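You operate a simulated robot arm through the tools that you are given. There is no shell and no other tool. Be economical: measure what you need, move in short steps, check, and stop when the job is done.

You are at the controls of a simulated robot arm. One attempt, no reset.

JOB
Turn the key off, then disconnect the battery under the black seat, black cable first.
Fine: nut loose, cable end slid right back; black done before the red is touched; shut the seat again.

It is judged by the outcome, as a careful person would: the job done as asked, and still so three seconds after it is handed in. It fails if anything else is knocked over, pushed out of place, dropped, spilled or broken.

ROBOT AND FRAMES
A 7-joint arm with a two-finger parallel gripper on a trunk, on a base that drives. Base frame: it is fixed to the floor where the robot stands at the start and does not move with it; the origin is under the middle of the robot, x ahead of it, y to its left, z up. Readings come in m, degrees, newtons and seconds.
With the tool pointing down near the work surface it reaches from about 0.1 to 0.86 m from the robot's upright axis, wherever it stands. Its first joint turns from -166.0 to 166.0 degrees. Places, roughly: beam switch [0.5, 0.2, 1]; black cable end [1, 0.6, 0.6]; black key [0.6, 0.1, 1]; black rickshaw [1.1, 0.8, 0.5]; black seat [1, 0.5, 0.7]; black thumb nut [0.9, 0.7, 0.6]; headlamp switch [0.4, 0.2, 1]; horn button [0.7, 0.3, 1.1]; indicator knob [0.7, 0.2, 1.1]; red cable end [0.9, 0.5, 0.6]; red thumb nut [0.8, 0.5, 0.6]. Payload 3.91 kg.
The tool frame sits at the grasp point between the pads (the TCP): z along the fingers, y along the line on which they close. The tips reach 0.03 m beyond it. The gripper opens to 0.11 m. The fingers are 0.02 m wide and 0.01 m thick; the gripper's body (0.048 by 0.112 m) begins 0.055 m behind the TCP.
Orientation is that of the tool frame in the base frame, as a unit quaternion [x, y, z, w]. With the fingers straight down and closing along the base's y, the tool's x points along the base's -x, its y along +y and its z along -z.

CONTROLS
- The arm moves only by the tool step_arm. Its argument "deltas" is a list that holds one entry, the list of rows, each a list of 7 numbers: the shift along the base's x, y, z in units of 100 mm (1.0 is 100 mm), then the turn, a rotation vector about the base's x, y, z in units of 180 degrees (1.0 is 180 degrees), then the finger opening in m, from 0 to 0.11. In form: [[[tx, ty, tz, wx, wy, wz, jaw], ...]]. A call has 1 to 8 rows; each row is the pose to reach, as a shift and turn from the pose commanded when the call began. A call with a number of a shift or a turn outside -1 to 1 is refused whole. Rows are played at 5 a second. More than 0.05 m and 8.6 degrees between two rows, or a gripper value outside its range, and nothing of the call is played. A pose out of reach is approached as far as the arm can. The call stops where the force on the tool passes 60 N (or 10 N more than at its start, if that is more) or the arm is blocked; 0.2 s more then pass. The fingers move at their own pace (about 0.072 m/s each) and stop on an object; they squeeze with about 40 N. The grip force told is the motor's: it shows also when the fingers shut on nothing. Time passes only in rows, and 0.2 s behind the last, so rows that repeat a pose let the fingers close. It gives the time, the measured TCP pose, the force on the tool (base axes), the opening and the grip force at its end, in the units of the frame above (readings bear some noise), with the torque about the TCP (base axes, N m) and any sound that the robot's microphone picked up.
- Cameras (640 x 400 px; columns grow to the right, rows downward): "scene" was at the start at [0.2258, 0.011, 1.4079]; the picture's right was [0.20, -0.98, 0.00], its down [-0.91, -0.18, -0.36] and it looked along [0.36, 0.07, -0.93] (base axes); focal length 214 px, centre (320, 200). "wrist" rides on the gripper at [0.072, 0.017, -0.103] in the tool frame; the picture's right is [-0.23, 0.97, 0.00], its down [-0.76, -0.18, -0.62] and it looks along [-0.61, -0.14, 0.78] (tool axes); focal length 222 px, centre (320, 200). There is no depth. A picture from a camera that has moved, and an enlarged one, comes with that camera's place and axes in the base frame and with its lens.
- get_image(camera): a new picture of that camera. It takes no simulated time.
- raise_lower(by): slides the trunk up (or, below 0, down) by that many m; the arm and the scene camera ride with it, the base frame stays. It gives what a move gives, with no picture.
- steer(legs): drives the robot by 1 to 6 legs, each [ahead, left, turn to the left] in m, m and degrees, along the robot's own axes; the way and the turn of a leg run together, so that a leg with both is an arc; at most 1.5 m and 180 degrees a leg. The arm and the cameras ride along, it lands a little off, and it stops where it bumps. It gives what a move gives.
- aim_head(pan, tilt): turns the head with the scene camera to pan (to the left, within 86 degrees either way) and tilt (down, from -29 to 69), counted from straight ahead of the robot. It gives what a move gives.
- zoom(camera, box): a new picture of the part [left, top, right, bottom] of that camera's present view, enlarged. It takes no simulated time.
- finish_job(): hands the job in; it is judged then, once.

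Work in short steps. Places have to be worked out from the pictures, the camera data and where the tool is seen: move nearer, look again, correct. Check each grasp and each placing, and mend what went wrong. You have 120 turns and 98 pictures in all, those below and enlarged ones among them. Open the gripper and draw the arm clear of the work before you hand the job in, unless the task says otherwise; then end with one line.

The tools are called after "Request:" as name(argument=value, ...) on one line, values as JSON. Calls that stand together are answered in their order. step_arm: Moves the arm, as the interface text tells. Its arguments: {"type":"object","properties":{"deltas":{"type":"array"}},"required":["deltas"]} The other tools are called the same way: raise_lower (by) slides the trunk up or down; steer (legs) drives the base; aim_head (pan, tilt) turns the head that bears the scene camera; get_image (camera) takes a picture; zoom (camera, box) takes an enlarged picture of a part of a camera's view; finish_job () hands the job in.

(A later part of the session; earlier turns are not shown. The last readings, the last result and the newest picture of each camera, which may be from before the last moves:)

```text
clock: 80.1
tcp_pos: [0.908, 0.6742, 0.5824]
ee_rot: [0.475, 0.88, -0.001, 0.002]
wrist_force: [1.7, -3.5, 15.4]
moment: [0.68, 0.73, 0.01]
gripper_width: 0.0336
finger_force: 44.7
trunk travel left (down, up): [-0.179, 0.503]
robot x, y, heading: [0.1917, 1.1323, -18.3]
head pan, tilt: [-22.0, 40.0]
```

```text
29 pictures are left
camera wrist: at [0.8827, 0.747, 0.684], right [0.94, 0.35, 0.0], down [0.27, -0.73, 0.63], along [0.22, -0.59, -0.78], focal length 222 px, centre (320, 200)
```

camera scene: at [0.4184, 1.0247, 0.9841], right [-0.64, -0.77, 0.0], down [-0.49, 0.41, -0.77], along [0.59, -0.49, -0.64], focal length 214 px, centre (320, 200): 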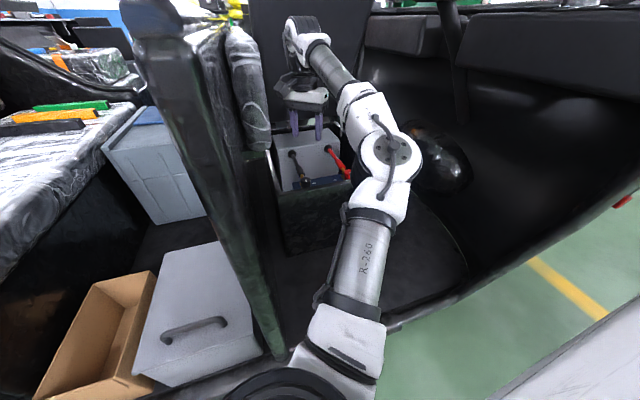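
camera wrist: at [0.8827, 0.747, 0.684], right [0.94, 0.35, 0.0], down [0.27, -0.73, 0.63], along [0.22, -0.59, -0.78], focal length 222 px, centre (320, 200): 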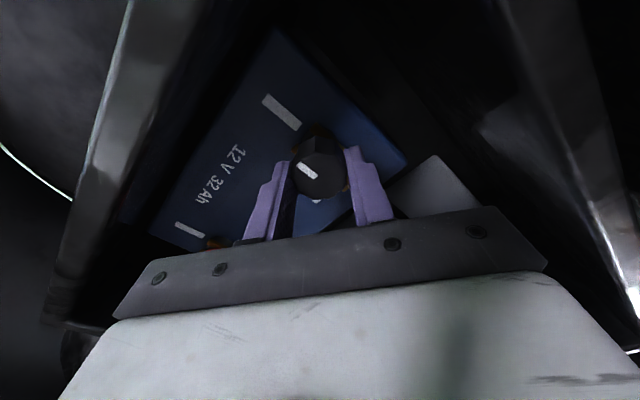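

Gripped (33.6 mm). Turn anticlockwise 63°.

Request:
step_arm(deltas=[[[0, 0, 0, 0, 0, 0.044, 0.02], [0, 0, 0, 0, 0, 0.088, 0.02], [0, 0, 0, 0, 0, 0.132, 0.02], [0, 0, 0, 0, 0, 0.176, 0.02], [0, 0, 0, 0, 0, 0.22, 0.02], [0, 0, 0, 0, 0, 0.264, 0.02], [0, 0, 0, 0, 0, 0.308, 0.02], [0, 0, 0, 0, 0, 0.35, 0.02]]])

Request:
get_image(camera="wrist")

```text
clock: 81.9
tcp_pos: [0.8668, 0.6906, 0.5564]
ee_rot: [0.054, 0.998, -0.008, -0.01]
wrist_force: [-2.1, -14.1, 15.9]
moment: [-0.22, -0.1, -0.07]
gripper_width: 0.0128
finger_force: 0.0
out of reach, approached as far as the arm can: row 6, 7, 8
trunk travel left (down, up): [-0.179, 0.503]
robot x, y, heading: [0.1934, 1.1297, -18.3]
head pan, tilt: [-22.0, 40.0]
stopped in row 8: the force on the tool passed its limit at 403 N (the readings are from after the stop); the commanded pose is now the measured one
```

```text
28 pictures are left
camera wrist: at [0.7995, 0.7176, 0.6588], right [0.33, 0.94, -0.02], down [0.75, -0.25, 0.61], along [0.57, -0.22, -0.79], focal length 222 px, centre (320, 200)
```

wrist: 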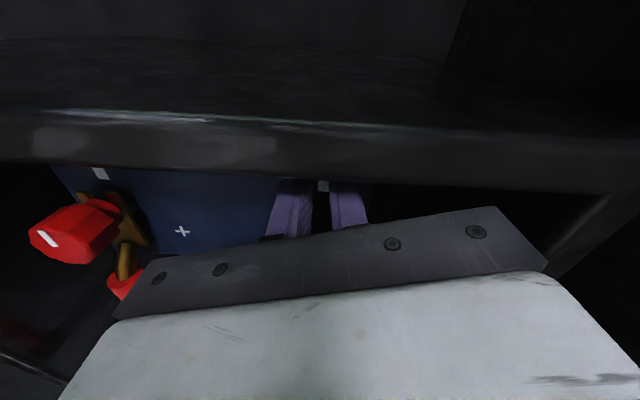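

The yaw ran out of reach at this extension and the tool slipped off the nut against the box (403 N). I raise straight up at once and inspect.

Request:
step_arm(deltas=[[[0, 0, 0.3, 0, 0, 0, 0.012], [0, 0, 0.6, 0, 0, 0, 0.012], [0, 0, 1.0, 0, 0, 0, 0.03]]])

Request:
step_arm(deltas=[[[-0.2, 0, 0.4, 0, 0, 0, 0.06], [-0.4, 0, 0.8, 0, 0, 0, 0.06], [-0.6, 0, 1.0, 0, 0, 0, 0.06]]])

Request:
get_image(camera="wrist")

Request:
get_image(camera="scene")

```text
clock: 82.7
tcp_pos: [0.8697, 0.6958, 0.6517]
ee_rot: [0.051, 0.999, -0.006, -0.014]
wrist_force: [-0.4, -0.1, -0.4]
moment: [0.02, -0.01, 0.0]
gripper_width: 0.0298
finger_force: 0.0
trunk travel left (down, up): [-0.179, 0.503]
robot x, y, heading: [0.1914, 1.1333, -18.2]
head pan, tilt: [-22.0, 40.0]
```

```text
clock: 83.5
tcp_pos: [0.8067, 0.7037, 0.7518]
ee_rot: [0.052, 0.999, -0.007, -0.013]
wrist_force: [0.2, 0.6, -0.2]
moment: [-0.01, 0.05, -0.02]
gripper_width: 0.0599
finger_force: 0.0
out of reach, approached as far as the arm can: row 2, 3
trunk travel left (down, up): [-0.179, 0.503]
robot x, y, heading: [0.1895, 1.1331, -18.2]
head pan, tilt: [-22.0, 40.0]
```

```text
27 pictures are left
camera wrist: at [0.7412, 0.7299, 0.8546], right [0.33, 0.94, -0.02], down [0.75, -0.25, 0.61], along [0.57, -0.21, -0.79], focal length 222 px, centre (320, 200)
```

wrist: 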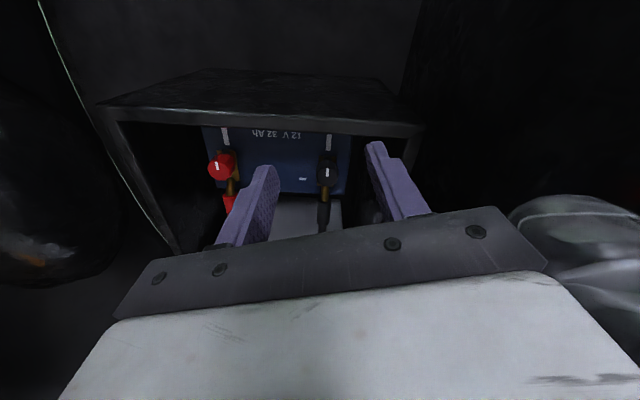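

```text
26 pictures are left
camera scene: at [0.4185, 1.024, 0.984], right [-0.64, -0.76, 0.0], down [-0.49, 0.41, -0.77], along [0.59, -0.49, -0.64], focal length 214 px, centre (320, 200)
```

scene: 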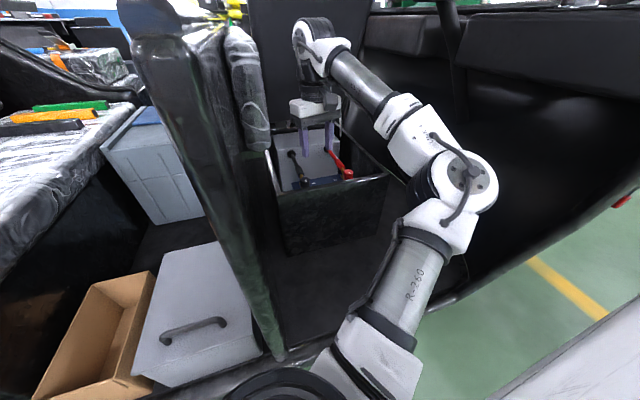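

Everything is still in place. I move the base 0.25 m to the right along the sill, so both nuts are straight ahead with a shorter reach.

Request:
steer(legs=[[0, -0.25, 0]])

Request:
step_arm(deltas=[[[0.3, 0.3, 0, 0, 0, -0.04, 0.06], [0.6, 0.6, 0, 0, 0, -0.08, 0.06], [0.8, 0.95, 0, 0, 0, -0.12, 0.06], [0.8, 1.0, 0, 0, 0, -0.16, 0.06]]])

Request:
zoom(camera="wrist", box=[180, 40, 460, 220])

```text
clock: 86.0
tcp_pos: [0.7319, 0.4705, 0.7504]
ee_rot: [0.051, 0.999, -0.007, -0.011]
wrist_force: [0.3, 0.3, 0.3]
moment: [0.02, 0.0, 0.01]
gripper_width: 0.06
finger_force: 0.0
trunk travel left (down, up): [-0.179, 0.503]
robot x, y, heading: [0.1135, 0.9001, -18.1]
head pan, tilt: [-22.0, 40.0]
```

```text
clock: 87.0
tcp_pos: [0.8124, 0.5729, 0.7503]
ee_rot: [0.3, 0.954, -0.004, -0.012]
wrist_force: [0.8, 1.0, 0.8]
moment: [-0.03, -0.07, -0.02]
gripper_width: 0.0597
finger_force: 0.0
trunk travel left (down, up): [-0.179, 0.503]
robot x, y, heading: [0.1121, 0.8967, -18.2]
head pan, tilt: [-22.0, 40.0]
```

```text
2.22 times, centred on (320, 130) of wrist
camera zoom: at [0.766, 0.6284, 0.8547], right [0.74, 0.67, -0.02], down [0.54, -0.58, 0.61], along [0.4, -0.46, -0.79], focal length 494 px, centre (320, 356)
```

zoom: 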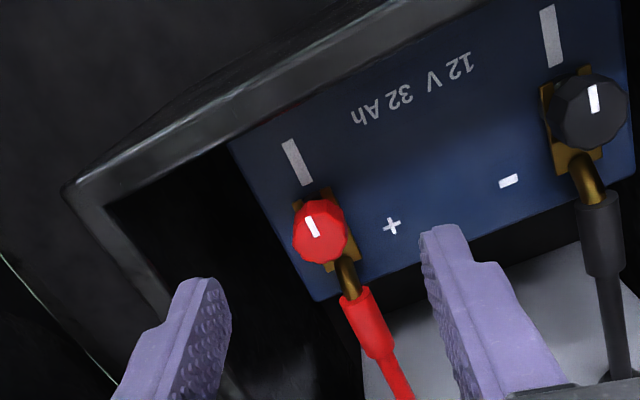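

The black nut's mark is still aligned with its reference line (not turned yet). I move above the black nut, higher, and test in the air how far the yaw can go here.

Request:
step_arm(deltas=[[[0.3, 0.35, 0, 0, 0, 0, 0.06], [0.6, 0.7, -0.1, 0, 0, 0, 0.06], [0.93, 1.0, -0.2, 0, 0, 0, 0.06]]])

Request:
step_arm(deltas=[[[0, 0.07, -0.1, 0, 0, 0.044, 0.06], [0, 0.07, -0.3, 0, 0, 0.088, 0.06], [0, 0.07, -0.5, 0, 0, 0.132, 0.06], [0, 0.07, -0.5, 0, 0, 0.176, 0.06], [0, 0.07, -0.5, 0, 0, 0.22, 0.06], [0, 0.07, -0.5, 0, 0, 0.264, 0.06]]])

```text
clock: 87.8
tcp_pos: [0.9066, 0.6725, 0.7308]
ee_rot: [0.3, 0.954, -0.003, -0.012]
wrist_force: [0.0, -0.7, -0.2]
moment: [0.03, 0.0, 0.02]
gripper_width: 0.0601
finger_force: 0.0
trunk travel left (down, up): [-0.179, 0.503]
robot x, y, heading: [0.1134, 0.8972, -18.2]
head pan, tilt: [-22.0, 40.0]
```

```text
clock: 89.2
tcp_pos: [0.9055, 0.677, 0.68]
ee_rot: [-0.113, 0.993, -0.009, -0.009]
wrist_force: [-1.2, 0.3, -0.4]
moment: [0.0, 0.0, 0.02]
gripper_width: 0.0599
finger_force: 0.1
trunk travel left (down, up): [-0.179, 0.503]
robot x, y, heading: [0.1139, 0.8974, -18.2]
head pan, tilt: [-22.0, 40.0]
```

Reachable to +13° here. I test at a lower height (tips just above the nut) too.

Request:
step_arm(deltas=[[[0, 0, -0.3, 0, 0, 0, 0.06], [0, 0, -0.6, 0, 0, 0, 0.06], [0, 0, -0.6, 0, 0, 0.02, 0.06]]])

Request:
step_arm(deltas=[[[0, 0, 0, 0, 0, -0.044, 0.06], [0, 0, 0, 0, 0, -0.088, 0.06], [0, 0, 0, 0, 0, -0.132, 0.06], [0, 0, 0, 0, 0, -0.176, 0.06], [0, 0, 0, 0, 0, -0.22, 0.06], [0, 0, 0, 0, 0, -0.264, 0.06], [0, 0, 0, 0, 0, -0.308, 0.06], [0, 0, 0, 0, 0, -0.352, 0.06]]])

Request:
get_image(camera="wrist")

```text
clock: 90.0
tcp_pos: [0.9068, 0.6796, 0.6198]
ee_rot: [-0.142, 0.99, -0.008, -0.01]
wrist_force: [-0.8, 0.0, 0.3]
moment: [0.02, -0.01, -0.01]
gripper_width: 0.0602
finger_force: 0.1
trunk travel left (down, up): [-0.179, 0.503]
robot x, y, heading: [0.1128, 0.8995, -18.2]
head pan, tilt: [-22.0, 40.0]
```

```text
clock: 91.8
tcp_pos: [0.9056, 0.6784, 0.6202]
ee_rot: [0.4, 0.917, -0.002, -0.012]
wrist_force: [0.6, -0.3, -0.3]
moment: [0.01, 0.0, 0.01]
gripper_width: 0.06
finger_force: 0.0
trunk travel left (down, up): [-0.179, 0.503]
robot x, y, heading: [0.115, 0.8989, -17.9]
head pan, tilt: [-22.0, 40.0]
```

```text
24 pictures are left
camera wrist: at [0.872, 0.7434, 0.7249], right [0.87, 0.5, -0.02], down [0.4, -0.68, 0.61], along [0.29, -0.54, -0.79], focal length 222 px, centre (320, 200)
```

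wrist: 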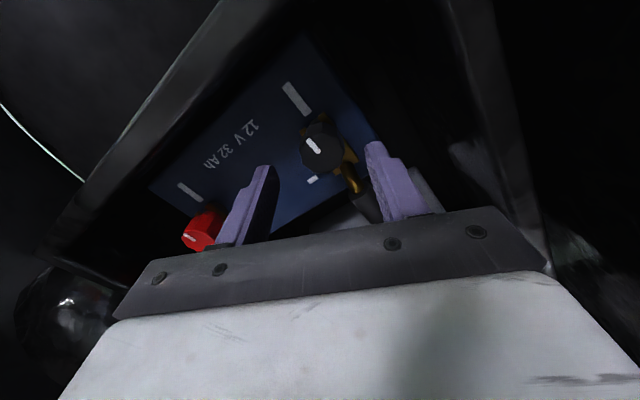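

Full range works here and the tool is centred over the nut. Descend, close, and turn +61°.

Request:
step_arm(deltas=[[[0.01, 0, -0.2, 0, 0, 0, 0.06], [0.01, 0, -0.4, 0, 0, 0, 0.06], [0.01, 0, -0.4, 0, 0, 0, 0.02], [0.01, 0, -0.4, 0, 0, 0, 0.02], [0.01, 0, -0.4, 0, 0, 0, 0.02]]])

Request:
step_arm(deltas=[[[0, 0, 0, 0, 0, 0.042, 0.02], [0, 0, 0, 0, 0, 0.084, 0.02], [0, 0, 0, 0, 0, 0.126, 0.02], [0, 0, 0, 0, 0, 0.168, 0.02], [0, 0, 0, 0, 0, 0.21, 0.02], [0, 0, 0, 0, 0, 0.252, 0.02], [0, 0, 0, 0, 0, 0.294, 0.02], [0, 0, 0, 0, 0, 0.336, 0.02]]])

Request:
get_image(camera="wrist")

```text
clock: 93.0
tcp_pos: [0.9059, 0.6782, 0.5806]
ee_rot: [0.399, 0.917, -0.002, -0.013]
wrist_force: [-12.7, -2.9, -1.9]
moment: [0.41, -1.0, -0.03]
gripper_width: 0.034
finger_force: 45.2
trunk travel left (down, up): [-0.179, 0.503]
robot x, y, heading: [0.1121, 0.8998, -17.7]
head pan, tilt: [-22.0, 40.0]
```

```text
clock: 94.8
tcp_pos: [0.9069, 0.677, 0.5813]
ee_rot: [-0.119, 0.993, -0.009, -0.011]
wrist_force: [-31.7, -8.2, -0.3]
moment: [1.11, 0.23, -0.03]
gripper_width: 0.034
finger_force: 45.2
trunk travel left (down, up): [-0.179, 0.503]
robot x, y, heading: [0.1133, 0.9033, -18.1]
head pan, tilt: [-22.0, 40.0]
```

```text
23 pictures are left
camera wrist: at [0.8347, 0.6791, 0.6853], right [-0.01, 1.0, -0.02], down [0.8, 0.02, 0.61], along [0.61, -0.01, -0.8], focal length 222 px, centre (320, 200)
```

wrist: 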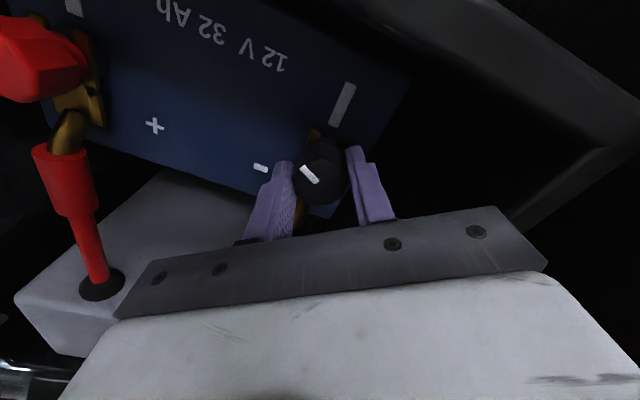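

The nut turned ~60° with the fingers. I open, turn back, re-grip and turn again.

Request:
step_arm(deltas=[[[0, 0, 0, 0, 0, 0, 0.06], [0, 0, 0, 0, 0, 0, 0.06]]])

Request:
step_arm(deltas=[[[0, 0, 0, 0, 0, -0.042, 0.06], [0, 0, 0, 0, 0, -0.084, 0.06], [0, 0, 0, 0, 0, -0.126, 0.06], [0, 0, 0, 0, 0, -0.168, 0.06], [0, 0, 0, 0, 0, -0.21, 0.06], [0, 0, 0, 0, 0, -0.252, 0.06], [0, 0, 0, 0, 0, -0.294, 0.06], [0, 0, 0, 0, 0, -0.336, 0.06]]])

Request:
step_arm(deltas=[[[0, 0, 0, 0, 0, 0, 0.02], [0, 0, 0, 0, 0, 0, 0.02], [0, 0, 0, 0, 0, 0, 0.02]]])

Request:
step_arm(deltas=[[[0, 0, 0, 0, 0, 0.042, 0.02], [0, 0, 0, 0, 0, 0.084, 0.02], [0, 0, 0, 0, 0, 0.126, 0.02], [0, 0, 0, 0, 0, 0.168, 0.02], [0, 0, 0, 0, 0, 0.21, 0.02], [0, 0, 0, 0, 0, 0.252, 0.02], [0, 0, 0, 0, 0, 0.294, 0.02], [0, 0, 0, 0, 0, 0.336, 0.02]]])

Request:
get_image(camera="wrist")

```text
clock: 95.4
tcp_pos: [0.9084, 0.6774, 0.5815]
ee_rot: [-0.118, 0.993, -0.009, -0.009]
wrist_force: [0.3, 0.5, 0.7]
moment: [-0.03, -0.02, 0.02]
gripper_width: 0.0602
finger_force: 0.0
trunk travel left (down, up): [-0.179, 0.503]
robot x, y, heading: [0.1179, 0.8997, -17.9]
head pan, tilt: [-22.0, 40.0]
```

```text
clock: 97.2
tcp_pos: [0.9077, 0.6794, 0.5801]
ee_rot: [0.4, 0.916, -0.003, -0.013]
wrist_force: [0.7, -0.1, 0.4]
moment: [0.03, 0.0, 0.0]
gripper_width: 0.0601
finger_force: 0.1
trunk travel left (down, up): [-0.179, 0.503]
robot x, y, heading: [0.1125, 0.8982, -18.1]
head pan, tilt: [-22.0, 40.0]
```

```text
clock: 98.0
tcp_pos: [0.9075, 0.678, 0.5817]
ee_rot: [0.399, 0.917, -0.001, -0.013]
wrist_force: [-9.9, -5.0, 0.0]
moment: [0.62, -0.67, -0.02]
gripper_width: 0.0336
finger_force: 45.2
trunk travel left (down, up): [-0.179, 0.503]
robot x, y, heading: [0.1101, 0.8958, -18.0]
head pan, tilt: [-22.0, 40.0]
```

```text
clock: 99.8
tcp_pos: [0.9061, 0.6759, 0.5799]
ee_rot: [-0.118, 0.993, -0.009, -0.011]
wrist_force: [-18.8, -17.8, 0.6]
moment: [0.73, 0.99, -0.03]
gripper_width: 0.0334
finger_force: 44.5
trunk travel left (down, up): [-0.179, 0.503]
robot x, y, heading: [0.1129, 0.9009, -17.9]
head pan, tilt: [-22.0, 40.0]
```

```text
22 pictures are left
camera wrist: at [0.8349, 0.6795, 0.6844], right [-0.01, 1.0, -0.02], down [0.79, 0.02, 0.61], along [0.61, -0.01, -0.79], focal length 222 px, centre (320, 200)
```

wrist: 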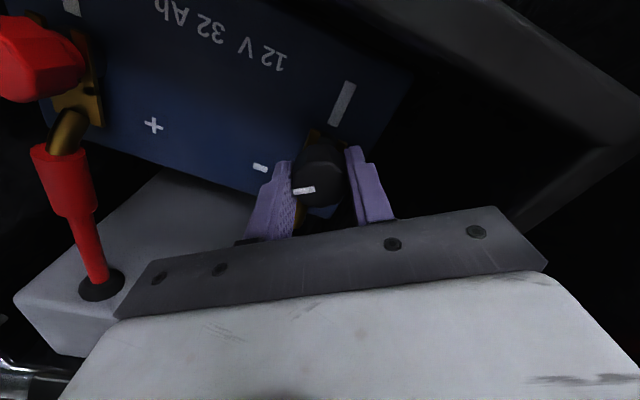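

Total turned ≈120°. Two more strokes.

Request:
step_arm(deltas=[[[0, 0, 0, 0, 0, 0, 0.06], [0, 0, 0, 0, 0, 0, 0.06]]])

Request:
step_arm(deltas=[[[0, 0, 0, 0, 0, -0.042, 0.06], [0, 0, 0, 0, 0, -0.084, 0.06], [0, 0, 0, 0, 0, -0.126, 0.06], [0, 0, 0, 0, 0, -0.168, 0.06], [0, 0, 0, 0, 0, -0.21, 0.06], [0, 0, 0, 0, 0, -0.252, 0.06], [0, 0, 0, 0, 0, -0.294, 0.06], [0, 0, 0, 0, 0, -0.336, 0.06]]])

Request:
step_arm(deltas=[[[0, 0, 0, 0, 0, 0, 0.02], [0, 0, 0, 0, 0, 0, 0.02], [0, 0, 0, 0, 0, 0, 0.02]]])

Request:
step_arm(deltas=[[[0, 0, 0, 0, 0, 0.042, 0.02], [0, 0, 0, 0, 0, 0.084, 0.02], [0, 0, 0, 0, 0, 0.126, 0.02], [0, 0, 0, 0, 0, 0.168, 0.02], [0, 0, 0, 0, 0, 0.21, 0.02], [0, 0, 0, 0, 0, 0.252, 0.02], [0, 0, 0, 0, 0, 0.294, 0.02], [0, 0, 0, 0, 0, 0.336, 0.02]]])

Request:
step_arm(deltas=[[[0, 0, 0, 0, 0, 0, 0.06], [0, 0, 0, 0, 0, 0, 0.06]]])

Request:
step_arm(deltas=[[[0, 0, 0, 0, 0, -0.042, 0.06], [0, 0, 0, 0, 0, -0.084, 0.06], [0, 0, 0, 0, 0, -0.126, 0.06], [0, 0, 0, 0, 0, -0.168, 0.06], [0, 0, 0, 0, 0, -0.21, 0.06], [0, 0, 0, 0, 0, -0.252, 0.06], [0, 0, 0, 0, 0, -0.294, 0.06], [0, 0, 0, 0, 0, -0.336, 0.06]]])

Request:
get_image(camera="wrist")

```text
clock: 100.4
tcp_pos: [0.9071, 0.6798, 0.58]
ee_rot: [-0.119, 0.993, -0.008, -0.01]
wrist_force: [-0.6, 0.0, 0.0]
moment: [0.02, -0.03, -0.01]
gripper_width: 0.06
finger_force: 0.0
trunk travel left (down, up): [-0.179, 0.503]
robot x, y, heading: [0.1152, 0.8984, -17.8]
head pan, tilt: [-22.0, 40.0]
```

```text
clock: 102.2
tcp_pos: [0.9072, 0.6786, 0.5815]
ee_rot: [0.399, 0.917, -0.002, -0.012]
wrist_force: [0.5, -0.1, 0.3]
moment: [-0.02, 0.01, 0.0]
gripper_width: 0.0599
finger_force: 0.2
trunk travel left (down, up): [-0.179, 0.503]
robot x, y, heading: [0.1122, 0.8978, -18.1]
head pan, tilt: [-22.0, 40.0]
```

```text
clock: 103.0
tcp_pos: [0.906, 0.6765, 0.5804]
ee_rot: [0.399, 0.917, -0.002, -0.014]
wrist_force: [-6.3, -1.2, -2.2]
moment: [0.53, -0.95, -0.02]
gripper_width: 0.034
finger_force: 44.9
trunk travel left (down, up): [-0.179, 0.503]
robot x, y, heading: [0.1123, 0.8999, -18.4]
head pan, tilt: [-22.0, 40.0]
```

```text
clock: 104.8
tcp_pos: [0.906, 0.6784, 0.5813]
ee_rot: [-0.118, 0.993, -0.008, -0.01]
wrist_force: [-1.2, -12.4, -0.9]
moment: [1.09, -0.11, -1.08]
gripper_width: 0.0335
finger_force: 45.1
trunk travel left (down, up): [-0.179, 0.503]
robot x, y, heading: [0.1125, 0.8999, -18.3]
head pan, tilt: [-22.0, 40.0]
```

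```text
clock: 105.4
tcp_pos: [0.9072, 0.6789, 0.5807]
ee_rot: [-0.119, 0.993, -0.008, -0.01]
wrist_force: [-0.7, -0.2, -0.2]
moment: [0.01, -0.02, -0.01]
gripper_width: 0.06
finger_force: 0.1
trunk travel left (down, up): [-0.179, 0.503]
robot x, y, heading: [0.1135, 0.9035, -18.1]
head pan, tilt: [-22.0, 40.0]
```

```text
clock: 107.2
tcp_pos: [0.9076, 0.6787, 0.5803]
ee_rot: [0.399, 0.917, -0.002, -0.013]
wrist_force: [-0.7, 0.3, -0.4]
moment: [-0.02, 0.0, -0.02]
gripper_width: 0.0599
finger_force: 0.1
trunk travel left (down, up): [-0.179, 0.503]
robot x, y, heading: [0.112, 0.8991, -17.7]
head pan, tilt: [-22.0, 40.0]
```

```text
21 pictures are left
camera wrist: at [0.8738, 0.7432, 0.6842], right [0.87, 0.5, -0.02], down [0.4, -0.68, 0.61], along [0.29, -0.54, -0.79], focal length 222 px, centre (320, 200)
```

wrist: 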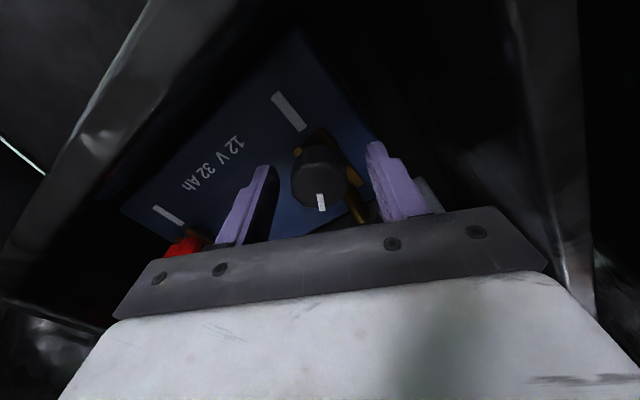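

The third stroke ended at a stop (−1.1 N m): the black nut is loose. Now I lift, drive 5 cm closer, and set the tool over the brass/sleeve of the black cable just behind the nut with fingers closing across it.

Request:
step_arm(deltas=[[[0, 0, 0.4, 0, 0, 0, 0.06], [0, 0, 0.8, 0, 0, 0.04, 0.06], [0, 0, 0.8, 0, 0, 0.08, 0.06], [0, 0, 0.8, 0, 0, 0.12, 0.06], [0, 0, 0.8, 0, 0, 0.14, 0.06]]])

Request:
steer(legs=[[0.045, 0, 0]])

Request:
zoom(camera="wrist", box=[220, 60, 420, 185])

Request:
zoom(camera="scene", box=[240, 100, 400, 210])

```text
clock: 108.4
tcp_pos: [0.9081, 0.6797, 0.6597]
ee_rot: [0.188, 0.982, -0.005, -0.013]
wrist_force: [0.2, 0.0, -0.1]
moment: [0.01, 0.03, 0.0]
gripper_width: 0.0597
finger_force: 0.0
trunk travel left (down, up): [-0.179, 0.503]
robot x, y, heading: [0.1168, 0.9004, -18.4]
head pan, tilt: [-22.0, 40.0]
```

```text
clock: 109.3
tcp_pos: [0.9507, 0.6646, 0.6607]
ee_rot: [0.189, 0.982, -0.004, -0.012]
wrist_force: [-0.5, 0.4, 1.5]
moment: [0.02, 0.0, -0.01]
gripper_width: 0.0601
finger_force: 0.0
trunk travel left (down, up): [-0.179, 0.503]
robot x, y, heading: [0.159, 0.8853, -18.4]
head pan, tilt: [-22.0, 40.0]
```

```text
3.20 times, centred on (320, 122) of wrist
camera zoom: at [0.893, 0.7092, 0.7643], right [0.57, 0.82, -0.02], down [0.66, -0.44, 0.61], along [0.49, -0.36, -0.79], focal length 711 px, centre (320, 448)
```

zoom: 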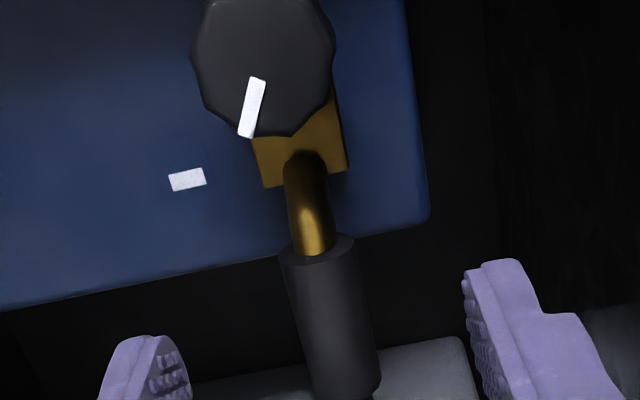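

```text
3.64 times, centred on (320, 155) of scene
camera zoom: at [0.385, 0.7777, 0.9841], right [-0.64, -0.77, 0.0], down [-0.49, 0.41, -0.77], along [0.59, -0.49, -0.64], focal length 780 px, centre (320, 364)
```

zoom: 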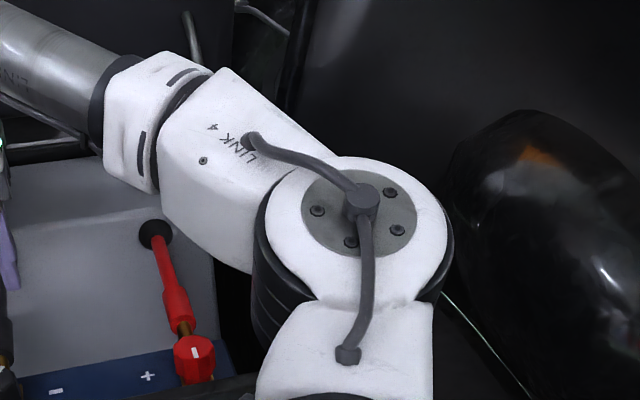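

Very clear: brass rod at ≈[0.949, 0.663], right below the TCP; sleeve starts ~1.2 cm further. I descend with a slight forward pitch (12°) and close on the rod.

Request:
step_arm(deltas=[[[0, -0.01, -0.3, -0.012, -0.031, 0, 0.045], [0, -0.01, -0.6, -0.025, -0.062, 0, 0.045], [0, -0.01, -0.89, -0.025, -0.062, 0, 0.045]]])

Request:
step_arm(deltas=[[[0, 0, 0, 0, 0, 0, 0.0], [0, 0, 0, 0, 0, 0, 0.0], [0, 0, 0, 0, 0, 0, 0.0]]])

Request:
get_image(camera="wrist")

```text
clock: 110.1
tcp_pos: [0.9519, 0.6662, 0.5726]
ee_rot: [0.189, 0.977, -0.025, 0.091]
wrist_force: [0.0, 0.1, 0.3]
moment: [-0.01, 0.02, 0.0]
gripper_width: 0.0452
finger_force: 0.1
trunk travel left (down, up): [-0.179, 0.503]
robot x, y, heading: [0.1612, 0.8834, -17.9]
head pan, tilt: [-22.0, 40.0]
```

```text
clock: 110.9
tcp_pos: [0.9513, 0.6598, 0.5726]
ee_rot: [0.193, 0.977, -0.028, 0.09]
wrist_force: [-12.7, -31.6, -0.7]
moment: [-0.6, -0.1, -0.41]
gripper_width: 0.0232
finger_force: 44.3
trunk travel left (down, up): [-0.179, 0.503]
robot x, y, heading: [0.1561, 0.8852, -18.4]
head pan, tilt: [-22.0, 40.0]
```

```text
18 pictures are left
camera wrist: at [0.8746, 0.7123, 0.6587], right [0.58, 0.82, 0.02], down [0.52, -0.39, 0.76], along [0.63, -0.43, -0.65], focal length 222 px, centre (320, 200)
```

wrist: 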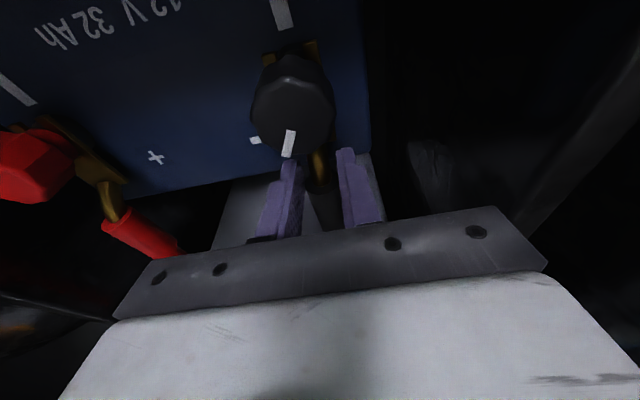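

Gripping the sleeve (23 mm). Slide it straight back (direction -22°), relieving the sideways push.

Request:
step_arm(deltas=[[[0.08, -0.09, 0, 0, 0, 0, 0.0], [0.18, -0.13, 0, 0, 0, 0, 0.0], [0.28, -0.17, 0, 0, 0, 0, 0.0], [0.37, -0.21, 0, 0, 0, 0, 0.0]]])

Request:
get_image(camera="wrist")

```text
clock: 111.9
tcp_pos: [0.9895, 0.6444, 0.5722]
ee_rot: [0.188, 0.978, -0.024, 0.091]
wrist_force: [-8.9, -17.4, 2.4]
moment: [0.14, 1.15, -0.37]
gripper_width: 0.0234
finger_force: 45.7
trunk travel left (down, up): [-0.179, 0.503]
robot x, y, heading: [0.1599, 0.8828, -18.2]
head pan, tilt: [-22.0, 40.0]
```

```text
17 pictures are left
camera wrist: at [0.9126, 0.6952, 0.6588], right [0.57, 0.82, 0.03], down [0.52, -0.39, 0.76], along [0.63, -0.42, -0.65], focal length 222 px, centre (320, 200)
```

wrist: 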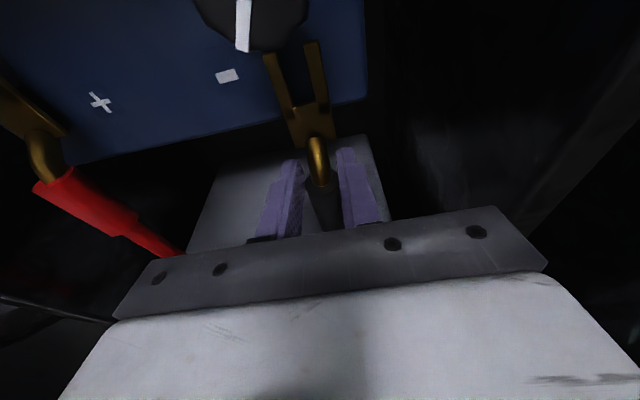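

The fork is sliding out. Continue until the stop.

Request:
step_arm(deltas=[[[0.1, -0.045, 0, 0, 0, 0, 0.0], [0.19, -0.085, 0, 0, 0, 0, 0.0], [0.28, -0.125, 0, 0, 0, 0, 0.0], [0.37, -0.165, 0, 0, 0, 0, 0.0]]])

Request:
get_image(camera="wrist")

```text
clock: 112.9
tcp_pos: [1.0235, 0.6285, 0.5711]
ee_rot: [0.187, 0.978, -0.026, 0.088]
wrist_force: [-37.5, 11.4, -1.5]
moment: [0.23, 0.72, -0.38]
gripper_width: 0.0237
finger_force: 44.6
trunk travel left (down, up): [-0.179, 0.503]
robot x, y, heading: [0.1557, 0.8821, -18.0]
head pan, tilt: [-22.0, 40.0]
```

```text
16 pictures are left
camera wrist: at [0.9474, 0.6806, 0.6593], right [0.57, 0.82, 0.03], down [0.53, -0.39, 0.75], along [0.63, -0.41, -0.66], focal length 222 px, centre (320, 200)
```

wrist: 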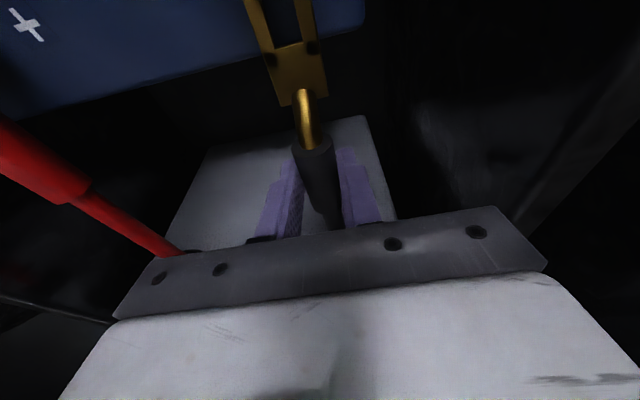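

End stop reached (−37 N, fork is clear of the nut by several cm). Release, lift straight up, un-pitch, then move above the red nut.

Request:
step_arm(deltas=[[[0, 0, 0, 0, 0, 0, 0.05], [0, 0, 0, 0, 0, 0, 0.05], [0, 0, 0.4, 0, 0, 0, 0.05], [-0.1, 0.04, 0.8, 0.012, 0.031, 0, 0.06], [-0.3, 0.1, 1.0, 0.025, 0.062, 0, 0.06]]])

Request:
step_arm(deltas=[[[-0.4, -0.25, 0.1, 0, 0, -0.035, 0.06], [-0.8, -0.5, 0.1, 0, 0, -0.07, 0.06], [-1.0, -0.9, 0.1, 0, 0, -0.105, 0.06], [-1.0, -1.0, 0.1, 0, 0, -0.139, 0.06]]])

Request:
step_arm(deltas=[[[-0.3, -0.07, 0, 0, 0, 0, 0.06], [-0.48, -0.11, 0, 0, 0, 0, 0.06]]])

Request:
get_image(camera="wrist")

```text
clock: 114.1
tcp_pos: [0.9947, 0.6363, 0.6719]
ee_rot: [0.188, 0.982, -0.005, -0.013]
wrist_force: [0.4, -0.4, 0.9]
moment: [0.03, 0.01, 0.01]
gripper_width: 0.0601
finger_force: 0.0
trunk travel left (down, up): [-0.179, 0.503]
robot x, y, heading: [0.1596, 0.8821, -17.7]
head pan, tilt: [-22.0, 40.0]
```

```text
clock: 115.1
tcp_pos: [0.8958, 0.5377, 0.6825]
ee_rot: [0.398, 0.917, -0.002, -0.013]
wrist_force: [-0.4, -0.5, 0.3]
moment: [0.03, -0.01, 0.04]
gripper_width: 0.0599
finger_force: 0.0
trunk travel left (down, up): [-0.179, 0.503]
robot x, y, heading: [0.1565, 0.8886, -18.2]
head pan, tilt: [-22.0, 40.0]
```

```text
clock: 115.7
tcp_pos: [0.8485, 0.5269, 0.681]
ee_rot: [0.397, 0.918, -0.003, -0.012]
wrist_force: [-0.3, 0.2, 0.3]
moment: [0.01, 0.0, -0.01]
gripper_width: 0.06
finger_force: 0.0
trunk travel left (down, up): [-0.179, 0.503]
robot x, y, heading: [0.1561, 0.8873, -17.9]
head pan, tilt: [-22.0, 40.0]
```

```text
15 pictures are left
camera wrist: at [0.8142, 0.5917, 0.7847], right [0.86, 0.5, -0.02], down [0.41, -0.68, 0.61], along [0.29, -0.53, -0.79], focal length 222 px, centre (320, 200)
```

wrist: 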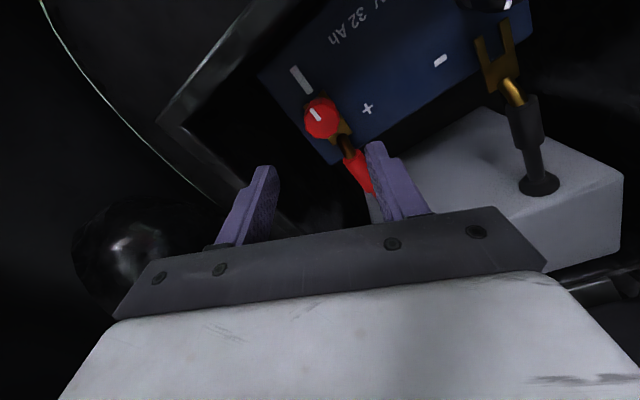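

The black fork is well clear. Red nut at ≈[0.845, 0.532]. I lower to just above it and test the yaw range in the air first.

Request:
step_arm(deltas=[[[-0.035, 0.05, -0.3, 0, 0, 0, 0.06], [-0.035, 0.05, -0.6, 0, 0, 0, 0.06]]])

Request:
step_arm(deltas=[[[0, 0, 0, 0, 0, 0.042, 0.06], [0, 0, 0, 0, 0, 0.084, 0.06], [0, 0, 0, 0, 0, 0.126, 0.06], [0, 0, 0, 0, 0, 0.168, 0.06], [0, 0, 0, 0, 0, 0.21, 0.06], [0, 0, 0, 0, 0, 0.252, 0.06], [0, 0, 0, 0, 0, 0.294, 0.06], [0, 0, 0, 0, 0, 0.336, 0.06]]])

Request:
step_arm(deltas=[[[0, 0, 0, 0, 0, -0.042, 0.06], [0, 0, 0, 0, 0, -0.084, 0.06], [0, 0, 0, 0, 0, -0.126, 0.06], [0, 0, 0, 0, 0, -0.168, 0.06], [0, 0, 0, 0, 0, -0.21, 0.06], [0, 0, 0, 0, 0, -0.252, 0.06], [0, 0, 0, 0, 0, -0.294, 0.06], [0, 0, 0, 0, 0, -0.336, 0.06]]])

Request:
get_image(camera="wrist")

```text
clock: 116.3
tcp_pos: [0.8439, 0.5308, 0.6216]
ee_rot: [0.397, 0.918, -0.003, -0.012]
wrist_force: [0.3, -0.8, -1.0]
moment: [0.0, 0.02, 0.0]
gripper_width: 0.0599
finger_force: 0.2
trunk travel left (down, up): [-0.179, 0.503]
robot x, y, heading: [0.1592, 0.8824, -18.2]
head pan, tilt: [-22.0, 40.0]
```

```text
clock: 118.1
tcp_pos: [0.8421, 0.5318, 0.6208]
ee_rot: [-0.054, 0.998, -0.008, -0.011]
wrist_force: [0.1, 0.0, -0.4]
moment: [-0.01, 0.03, -0.01]
gripper_width: 0.0599
finger_force: 0.0
out of reach, approached as far as the arm can: row 8
trunk travel left (down, up): [-0.179, 0.503]
robot x, y, heading: [0.1557, 0.8847, -17.9]
head pan, tilt: [-22.0, 40.0]
```

```text
clock: 119.9
tcp_pos: [0.8424, 0.5307, 0.6216]
ee_rot: [0.458, 0.889, -0.002, -0.013]
wrist_force: [0.2, -0.2, 0.8]
moment: [-0.02, 0.01, 0.01]
gripper_width: 0.0599
finger_force: 0.0
trunk travel left (down, up): [-0.179, 0.503]
robot x, y, heading: [0.1573, 0.8818, -18.2]
head pan, tilt: [-22.0, 40.0]
```

```text
14 pictures are left
camera wrist: at [0.8178, 0.5994, 0.7251], right [0.92, 0.38, -0.02], down [0.31, -0.73, 0.61], along [0.22, -0.57, -0.79], focal length 222 px, centre (320, 200)
```

wrist: 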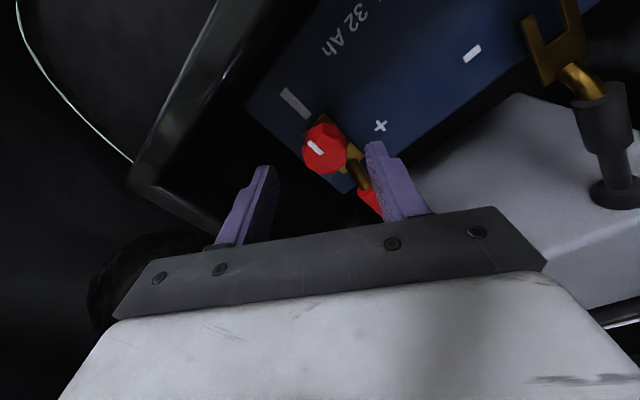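

Limit is about +6° here, so I use 52° strokes from -54°. Descend, grip and turn the red nut.

Request:
step_arm(deltas=[[[0.02, 0.03, -0.2, 0, 0, 0, 0.06], [0.02, 0.03, -0.4, 0, 0, 0, 0.06], [0.02, 0.03, -0.4, 0, 0, 0, 0.02], [0.02, 0.03, -0.4, 0, 0, 0, 0.02], [0.02, 0.03, -0.4, 0, 0, 0, 0.02]]])

Request:
step_arm(deltas=[[[0, 0, 0, 0, 0, 0.042, 0.02], [0, 0, 0, 0, 0, 0.084, 0.02], [0, 0, 0, 0, 0, 0.126, 0.02], [0, 0, 0, 0, 0, 0.168, 0.02], [0, 0, 0, 0, 0, 0.21, 0.02], [0, 0, 0, 0, 0, 0.252, 0.02], [0, 0, 0, 0, 0, 0.29, 0.02]]])

Request:
get_image(camera="wrist")

```text
clock: 121.1
tcp_pos: [0.8445, 0.5324, 0.5808]
ee_rot: [0.458, 0.889, -0.001, -0.014]
wrist_force: [-17.5, -5.2, -2.7]
moment: [0.21, -1.05, -0.07]
gripper_width: 0.0337
finger_force: 44.3
trunk travel left (down, up): [-0.179, 0.503]
robot x, y, heading: [0.1569, 0.8853, -18.2]
head pan, tilt: [-22.0, 40.0]
```

```text
clock: 122.7
tcp_pos: [0.843, 0.5294, 0.5808]
ee_rot: [0.02, 1.0, -0.008, -0.012]
wrist_force: [-23.6, -36.5, -6.1]
moment: [0.55, 0.44, -0.14]
gripper_width: 0.0334
finger_force: 45.0
trunk travel left (down, up): [-0.179, 0.503]
robot x, y, heading: [0.1563, 0.885, -18.3]
head pan, tilt: [-22.0, 40.0]
```

```text
13 pictures are left
camera wrist: at [0.7751, 0.5518, 0.685], right [0.27, 0.96, -0.02], down [0.77, -0.2, 0.61], along [0.58, -0.18, -0.79], focal length 222 px, centre (320, 200)
```

wrist: 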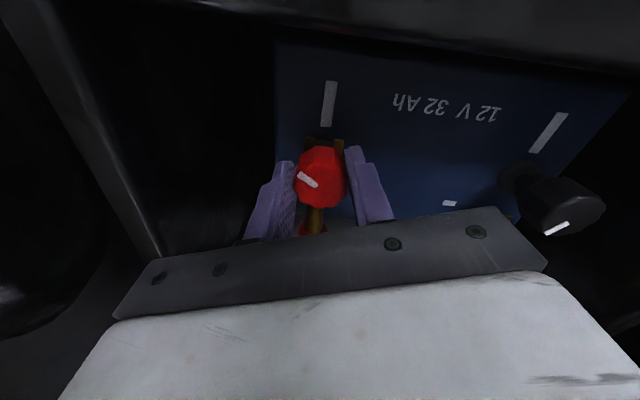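

Red nut turned ~52°. Repeat the strokes, with the centre corrected by a few mm.

Request:
step_arm(deltas=[[[0, 0, 0, 0, 0, 0, 0.06], [-0.01, -0.03, 0, 0, 0, 0, 0.06]]])

Request:
step_arm(deltas=[[[0, 0, 0, 0, 0, -0.042, 0.06], [0, 0, 0, 0, 0, -0.084, 0.06], [0, 0, 0, 0, 0, -0.126, 0.06], [0, 0, 0, 0, 0, -0.168, 0.06], [0, 0, 0, 0, 0, -0.21, 0.06], [0, 0, 0, 0, 0, -0.252, 0.06], [0, 0, 0, 0, 0, -0.29, 0.06]]])

Request:
step_arm(deltas=[[[0, 0, 0, 0, 0, 0, 0.02], [0, 0, 0, 0, 0, 0, 0.02], [0, 0, 0, 0, 0, 0, 0.02]]])

Request:
step_arm(deltas=[[[0, 0, 0, 0, 0, 0.042, 0.02], [0, 0, 0, 0, 0, 0.084, 0.02], [0, 0, 0, 0, 0, 0.126, 0.02], [0, 0, 0, 0, 0, 0.168, 0.02], [0, 0, 0, 0, 0, 0.21, 0.02], [0, 0, 0, 0, 0, 0.252, 0.02], [0, 0, 0, 0, 0, 0.29, 0.02]]])

Request:
step_arm(deltas=[[[0, 0, 0, 0, 0, 0, 0.06], [0, 0, 0, 0, 0, 0, 0.06]]])

Request:
step_arm(deltas=[[[0, 0, 0, 0, 0, -0.042, 0.06], [0, 0, 0, 0, 0, -0.084, 0.06], [0, 0, 0, 0, 0, -0.126, 0.06], [0, 0, 0, 0, 0, -0.168, 0.06], [0, 0, 0, 0, 0, -0.21, 0.06], [0, 0, 0, 0, 0, -0.252, 0.06], [0, 0, 0, 0, 0, -0.29, 0.06]]])

Request:
step_arm(deltas=[[[0, 0, 0, 0, 0, 0, 0.02], [0, 0, 0, 0, 0, 0, 0.02], [0, 0, 0, 0, 0, 0, 0.02]]])

Request:
step_arm(deltas=[[[0, 0, 0, 0, 0, 0.042, 0.02], [0, 0, 0, 0, 0, 0.084, 0.02], [0, 0, 0, 0, 0, 0.126, 0.02], [0, 0, 0, 0, 0, 0.168, 0.02], [0, 0, 0, 0, 0, 0.21, 0.02], [0, 0, 0, 0, 0, 0.252, 0.02], [0, 0, 0, 0, 0, 0.29, 0.02]]])

Request:
get_image(camera="wrist")

```text
clock: 123.3
tcp_pos: [0.8451, 0.532, 0.5818]
ee_rot: [0.017, 1.0, -0.006, -0.01]
wrist_force: [0.0, -1.0, -0.9]
moment: [0.01, 0.04, 0.0]
gripper_width: 0.0598
finger_force: 0.0
trunk travel left (down, up): [-0.179, 0.503]
robot x, y, heading: [0.1583, 0.8875, -18.0]
head pan, tilt: [-22.0, 40.0]
```

```text
clock: 124.9
tcp_pos: [0.8446, 0.5306, 0.5831]
ee_rot: [0.457, 0.889, -0.002, -0.013]
wrist_force: [0.0, 0.4, 0.8]
moment: [-0.01, 0.07, 0.02]
gripper_width: 0.0601
finger_force: 0.0
trunk travel left (down, up): [-0.179, 0.503]
robot x, y, heading: [0.1586, 0.884, -18.0]
head pan, tilt: [-22.0, 40.0]
```

```text
clock: 125.7
tcp_pos: [0.8455, 0.531, 0.5816]
ee_rot: [0.456, 0.89, -0.001, -0.013]
wrist_force: [9.7, 2.5, -2.7]
moment: [0.54, -1.3, 0.04]
gripper_width: 0.0334
finger_force: 45.0
trunk travel left (down, up): [-0.179, 0.503]
robot x, y, heading: [0.1555, 0.8823, -18.3]
head pan, tilt: [-22.0, 40.0]
```

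```text
clock: 127.3
tcp_pos: [0.8441, 0.53, 0.5822]
ee_rot: [0.02, 1.0, -0.008, -0.01]
wrist_force: [19.8, -16.8, 9.0]
moment: [1.0, -0.54, -0.01]
gripper_width: 0.0334
finger_force: 45.6
trunk travel left (down, up): [-0.179, 0.503]
robot x, y, heading: [0.1568, 0.8841, -18.1]
head pan, tilt: [-22.0, 40.0]
```

```text
clock: 127.9
tcp_pos: [0.8435, 0.5313, 0.5822]
ee_rot: [0.018, 1.0, -0.006, -0.012]
wrist_force: [-0.3, -0.2, -0.1]
moment: [0.0, -0.01, 0.02]
gripper_width: 0.06
finger_force: 0.1
trunk travel left (down, up): [-0.179, 0.503]
robot x, y, heading: [0.155, 0.8836, -18.0]
head pan, tilt: [-22.0, 40.0]
```

```text
clock: 129.5
tcp_pos: [0.8449, 0.5301, 0.5805]
ee_rot: [0.459, 0.889, -0.002, -0.012]
wrist_force: [-0.5, 1.4, -0.4]
moment: [-0.04, 0.02, -0.03]
gripper_width: 0.0597
finger_force: 0.2
trunk travel left (down, up): [-0.179, 0.503]
robot x, y, heading: [0.1527, 0.8825, -18.1]
head pan, tilt: [-22.0, 40.0]
```

```text
clock: 130.3
tcp_pos: [0.8452, 0.5311, 0.5802]
ee_rot: [0.456, 0.89, 0.0, -0.011]
wrist_force: [10.2, 3.5, -2.7]
moment: [0.43, -1.46, 0.06]
gripper_width: 0.0338
finger_force: 45.3
trunk travel left (down, up): [-0.179, 0.503]
robot x, y, heading: [0.1565, 0.8829, -18.0]
head pan, tilt: [-22.0, 40.0]
```

```text
clock: 131.9
tcp_pos: [0.843, 0.5293, 0.5814]
ee_rot: [0.019, 1.0, -0.007, -0.011]
wrist_force: [-1.5, -3.3, -1.3]
moment: [1.14, -0.43, -0.8]
gripper_width: 0.0342
finger_force: 45.3
trunk travel left (down, up): [-0.179, 0.503]
robot x, y, heading: [0.1577, 0.8827, -18.0]
head pan, tilt: [-22.0, 40.0]
```

```text
12 pictures are left
camera wrist: at [0.7747, 0.5511, 0.685], right [0.26, 0.96, -0.02], down [0.77, -0.2, 0.61], along [0.58, -0.17, -0.79], focal length 222 px, centre (320, 200)
```

wrist: 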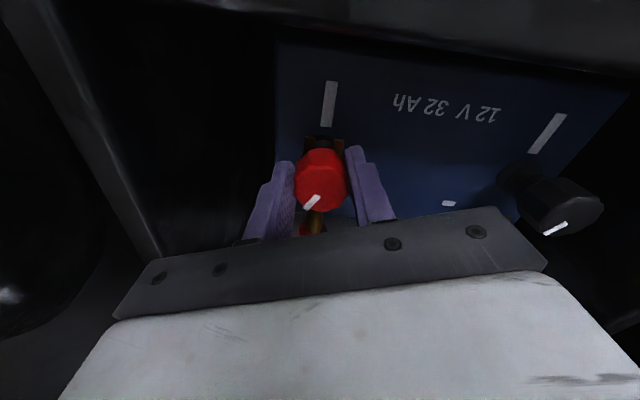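

Torque at the end (−0.8) and the mark matches the black one: red nut is loose. Now lift, align at -22°, and shift behind the nut over the red cable's rod.

Request:
step_arm(deltas=[[[0, 0, 0, 0, 0, 0, 0.06], [0, 0, 0, 0, 0, 0, 0.06], [0, 0, 0.4, 0, 0, 0, 0.06], [0, 0, 0.8, 0, 0, -0.04, 0.06], [0.2, -0.09, 0.8, 0, 0, -0.08, 0.06], [0.44, -0.19, 0.8, 0, 0, -0.111, 0.06]]])

Request:
get_image(camera="wrist")

```text
clock: 133.3
tcp_pos: [0.8897, 0.5118, 0.6607]
ee_rot: [0.193, 0.981, -0.005, -0.011]
wrist_force: [-0.5, 0.0, 0.4]
moment: [0.01, 0.02, 0.01]
gripper_width: 0.0602
finger_force: 0.0
trunk travel left (down, up): [-0.179, 0.503]
robot x, y, heading: [0.1545, 0.8843, -17.9]
head pan, tilt: [-22.0, 40.0]
```

```text
11 pictures are left
camera wrist: at [0.8317, 0.5565, 0.7643], right [0.58, 0.82, -0.02], down [0.65, -0.45, 0.61], along [0.49, -0.36, -0.79], focal length 222 px, centre (320, 200)
```

wrist: 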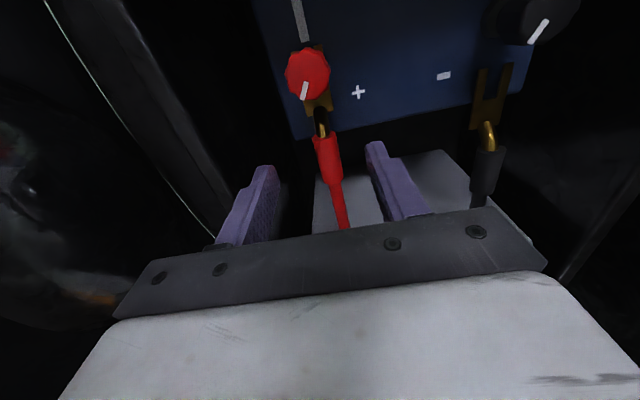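

Same alignment as with the black one. Same descent, grip and slide.

Request:
step_arm(deltas=[[[0, 0, -0.3, -0.012, -0.031, 0, 0.045], [0, 0, -0.6, -0.025, -0.062, 0, 0.045], [0, 0, -0.89, -0.025, -0.062, 0, 0.045]]])

Request:
step_arm(deltas=[[[0, 0, 0, 0, 0, 0, 0.0], [0, 0, 0, 0, 0, 0, 0.0], [0, 0, 0, 0, 0, 0, 0.0]]])

Request:
step_arm(deltas=[[[0.09, -0.045, 0, 0, 0, 0, 0.0], [0.18, -0.085, 0, 0, 0, 0, 0.0], [0.28, -0.125, 0, 0, 0, 0, 0.0], [0.37, -0.165, 0, 0, 0, 0, 0.0]]])

Request:
get_image(camera="wrist")

```text
clock: 134.1
tcp_pos: [0.8867, 0.5113, 0.5723]
ee_rot: [0.192, 0.977, -0.024, 0.093]
wrist_force: [0.4, -0.3, 0.1]
moment: [-0.05, 0.0, 0.02]
gripper_width: 0.0451
finger_force: 0.0
trunk travel left (down, up): [-0.179, 0.503]
robot x, y, heading: [0.156, 0.8843, -18.2]
head pan, tilt: [-22.0, 40.0]
```

```text
clock: 134.9
tcp_pos: [0.888, 0.5126, 0.5718]
ee_rot: [0.192, 0.977, -0.024, 0.09]
wrist_force: [1.8, 3.1, -2.9]
moment: [-0.16, -0.44, 0.03]
gripper_width: 0.0235
finger_force: 45.0
trunk travel left (down, up): [-0.179, 0.503]
robot x, y, heading: [0.1576, 0.8842, -18.1]
head pan, tilt: [-22.0, 40.0]
```

```text
clock: 135.9
tcp_pos: [0.9255, 0.4979, 0.5728]
ee_rot: [0.191, 0.977, -0.025, 0.09]
wrist_force: [2.6, 8.9, -7.6]
moment: [0.34, 0.42, 0.06]
gripper_width: 0.0232
finger_force: 45.2
trunk travel left (down, up): [-0.179, 0.503]
robot x, y, heading: [0.1587, 0.8873, -17.9]
head pan, tilt: [-22.0, 40.0]
```

```text
10 pictures are left
camera wrist: at [0.8491, 0.5485, 0.6591], right [0.57, 0.82, 0.03], down [0.52, -0.39, 0.76], along [0.63, -0.42, -0.65], focal length 222 px, centre (320, 200)
```

wrist: 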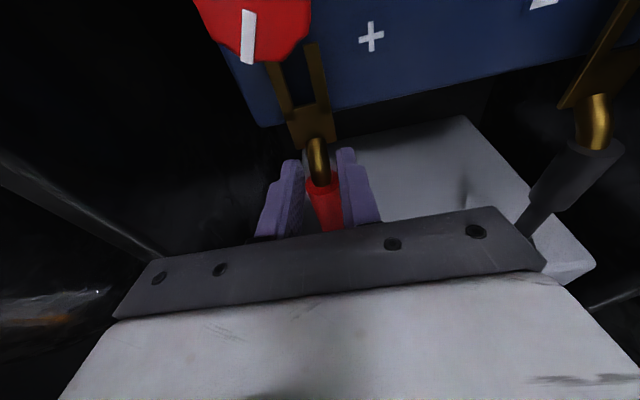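

Red fork is sliding out. Continue to the stop, then release, lift and un-pitch.

Request:
step_arm(deltas=[[[0.1, -0.04, 0, 0, 0, 0, 0.0], [0.19, -0.077, 0, 0, 0, 0, 0.0], [0.28, -0.113, 0, 0, 0, 0, 0.0], [0.38, -0.153, 0, 0, 0, 0, 0.0]]])

Request:
step_arm(deltas=[[[0, 0, 0, 0, 0, 0, 0.05], [0, 0, 0, 0, 0, 0, 0.05], [0, 0, 0.4, 0, 0, 0, 0.05], [-0.1, 0.04, 0.8, 0.012, 0.031, 0, 0.06], [-0.3, 0.1, 1.0, 0.025, 0.062, 0, 0.06]]])

Request:
get_image(camera="wrist")

```text
clock: 136.9
tcp_pos: [0.9621, 0.4814, 0.5746]
ee_rot: [0.191, 0.977, -0.024, 0.09]
wrist_force: [-32.5, 25.6, 2.3]
moment: [0.47, 0.62, 0.03]
gripper_width: 0.0236
finger_force: 44.2
trunk travel left (down, up): [-0.179, 0.503]
robot x, y, heading: [0.1545, 0.8871, -18.1]
head pan, tilt: [-22.0, 40.0]
```

```text
clock: 138.1
tcp_pos: [0.9336, 0.4901, 0.6724]
ee_rot: [0.192, 0.981, -0.004, -0.013]
wrist_force: [-0.5, -0.1, 0.3]
moment: [0.04, 0.04, 0.0]
gripper_width: 0.0601
finger_force: 0.0
trunk travel left (down, up): [-0.179, 0.503]
robot x, y, heading: [0.1555, 0.8837, -18.0]
head pan, tilt: [-22.0, 40.0]
```

```text
9 pictures are left
camera wrist: at [0.8762, 0.5348, 0.7764], right [0.58, 0.82, -0.02], down [0.65, -0.45, 0.61], along [0.49, -0.36, -0.79], focal length 222 px, centre (320, 200)
```

wrist: 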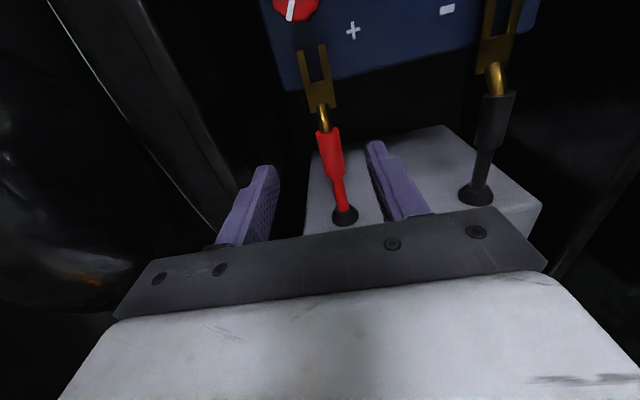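

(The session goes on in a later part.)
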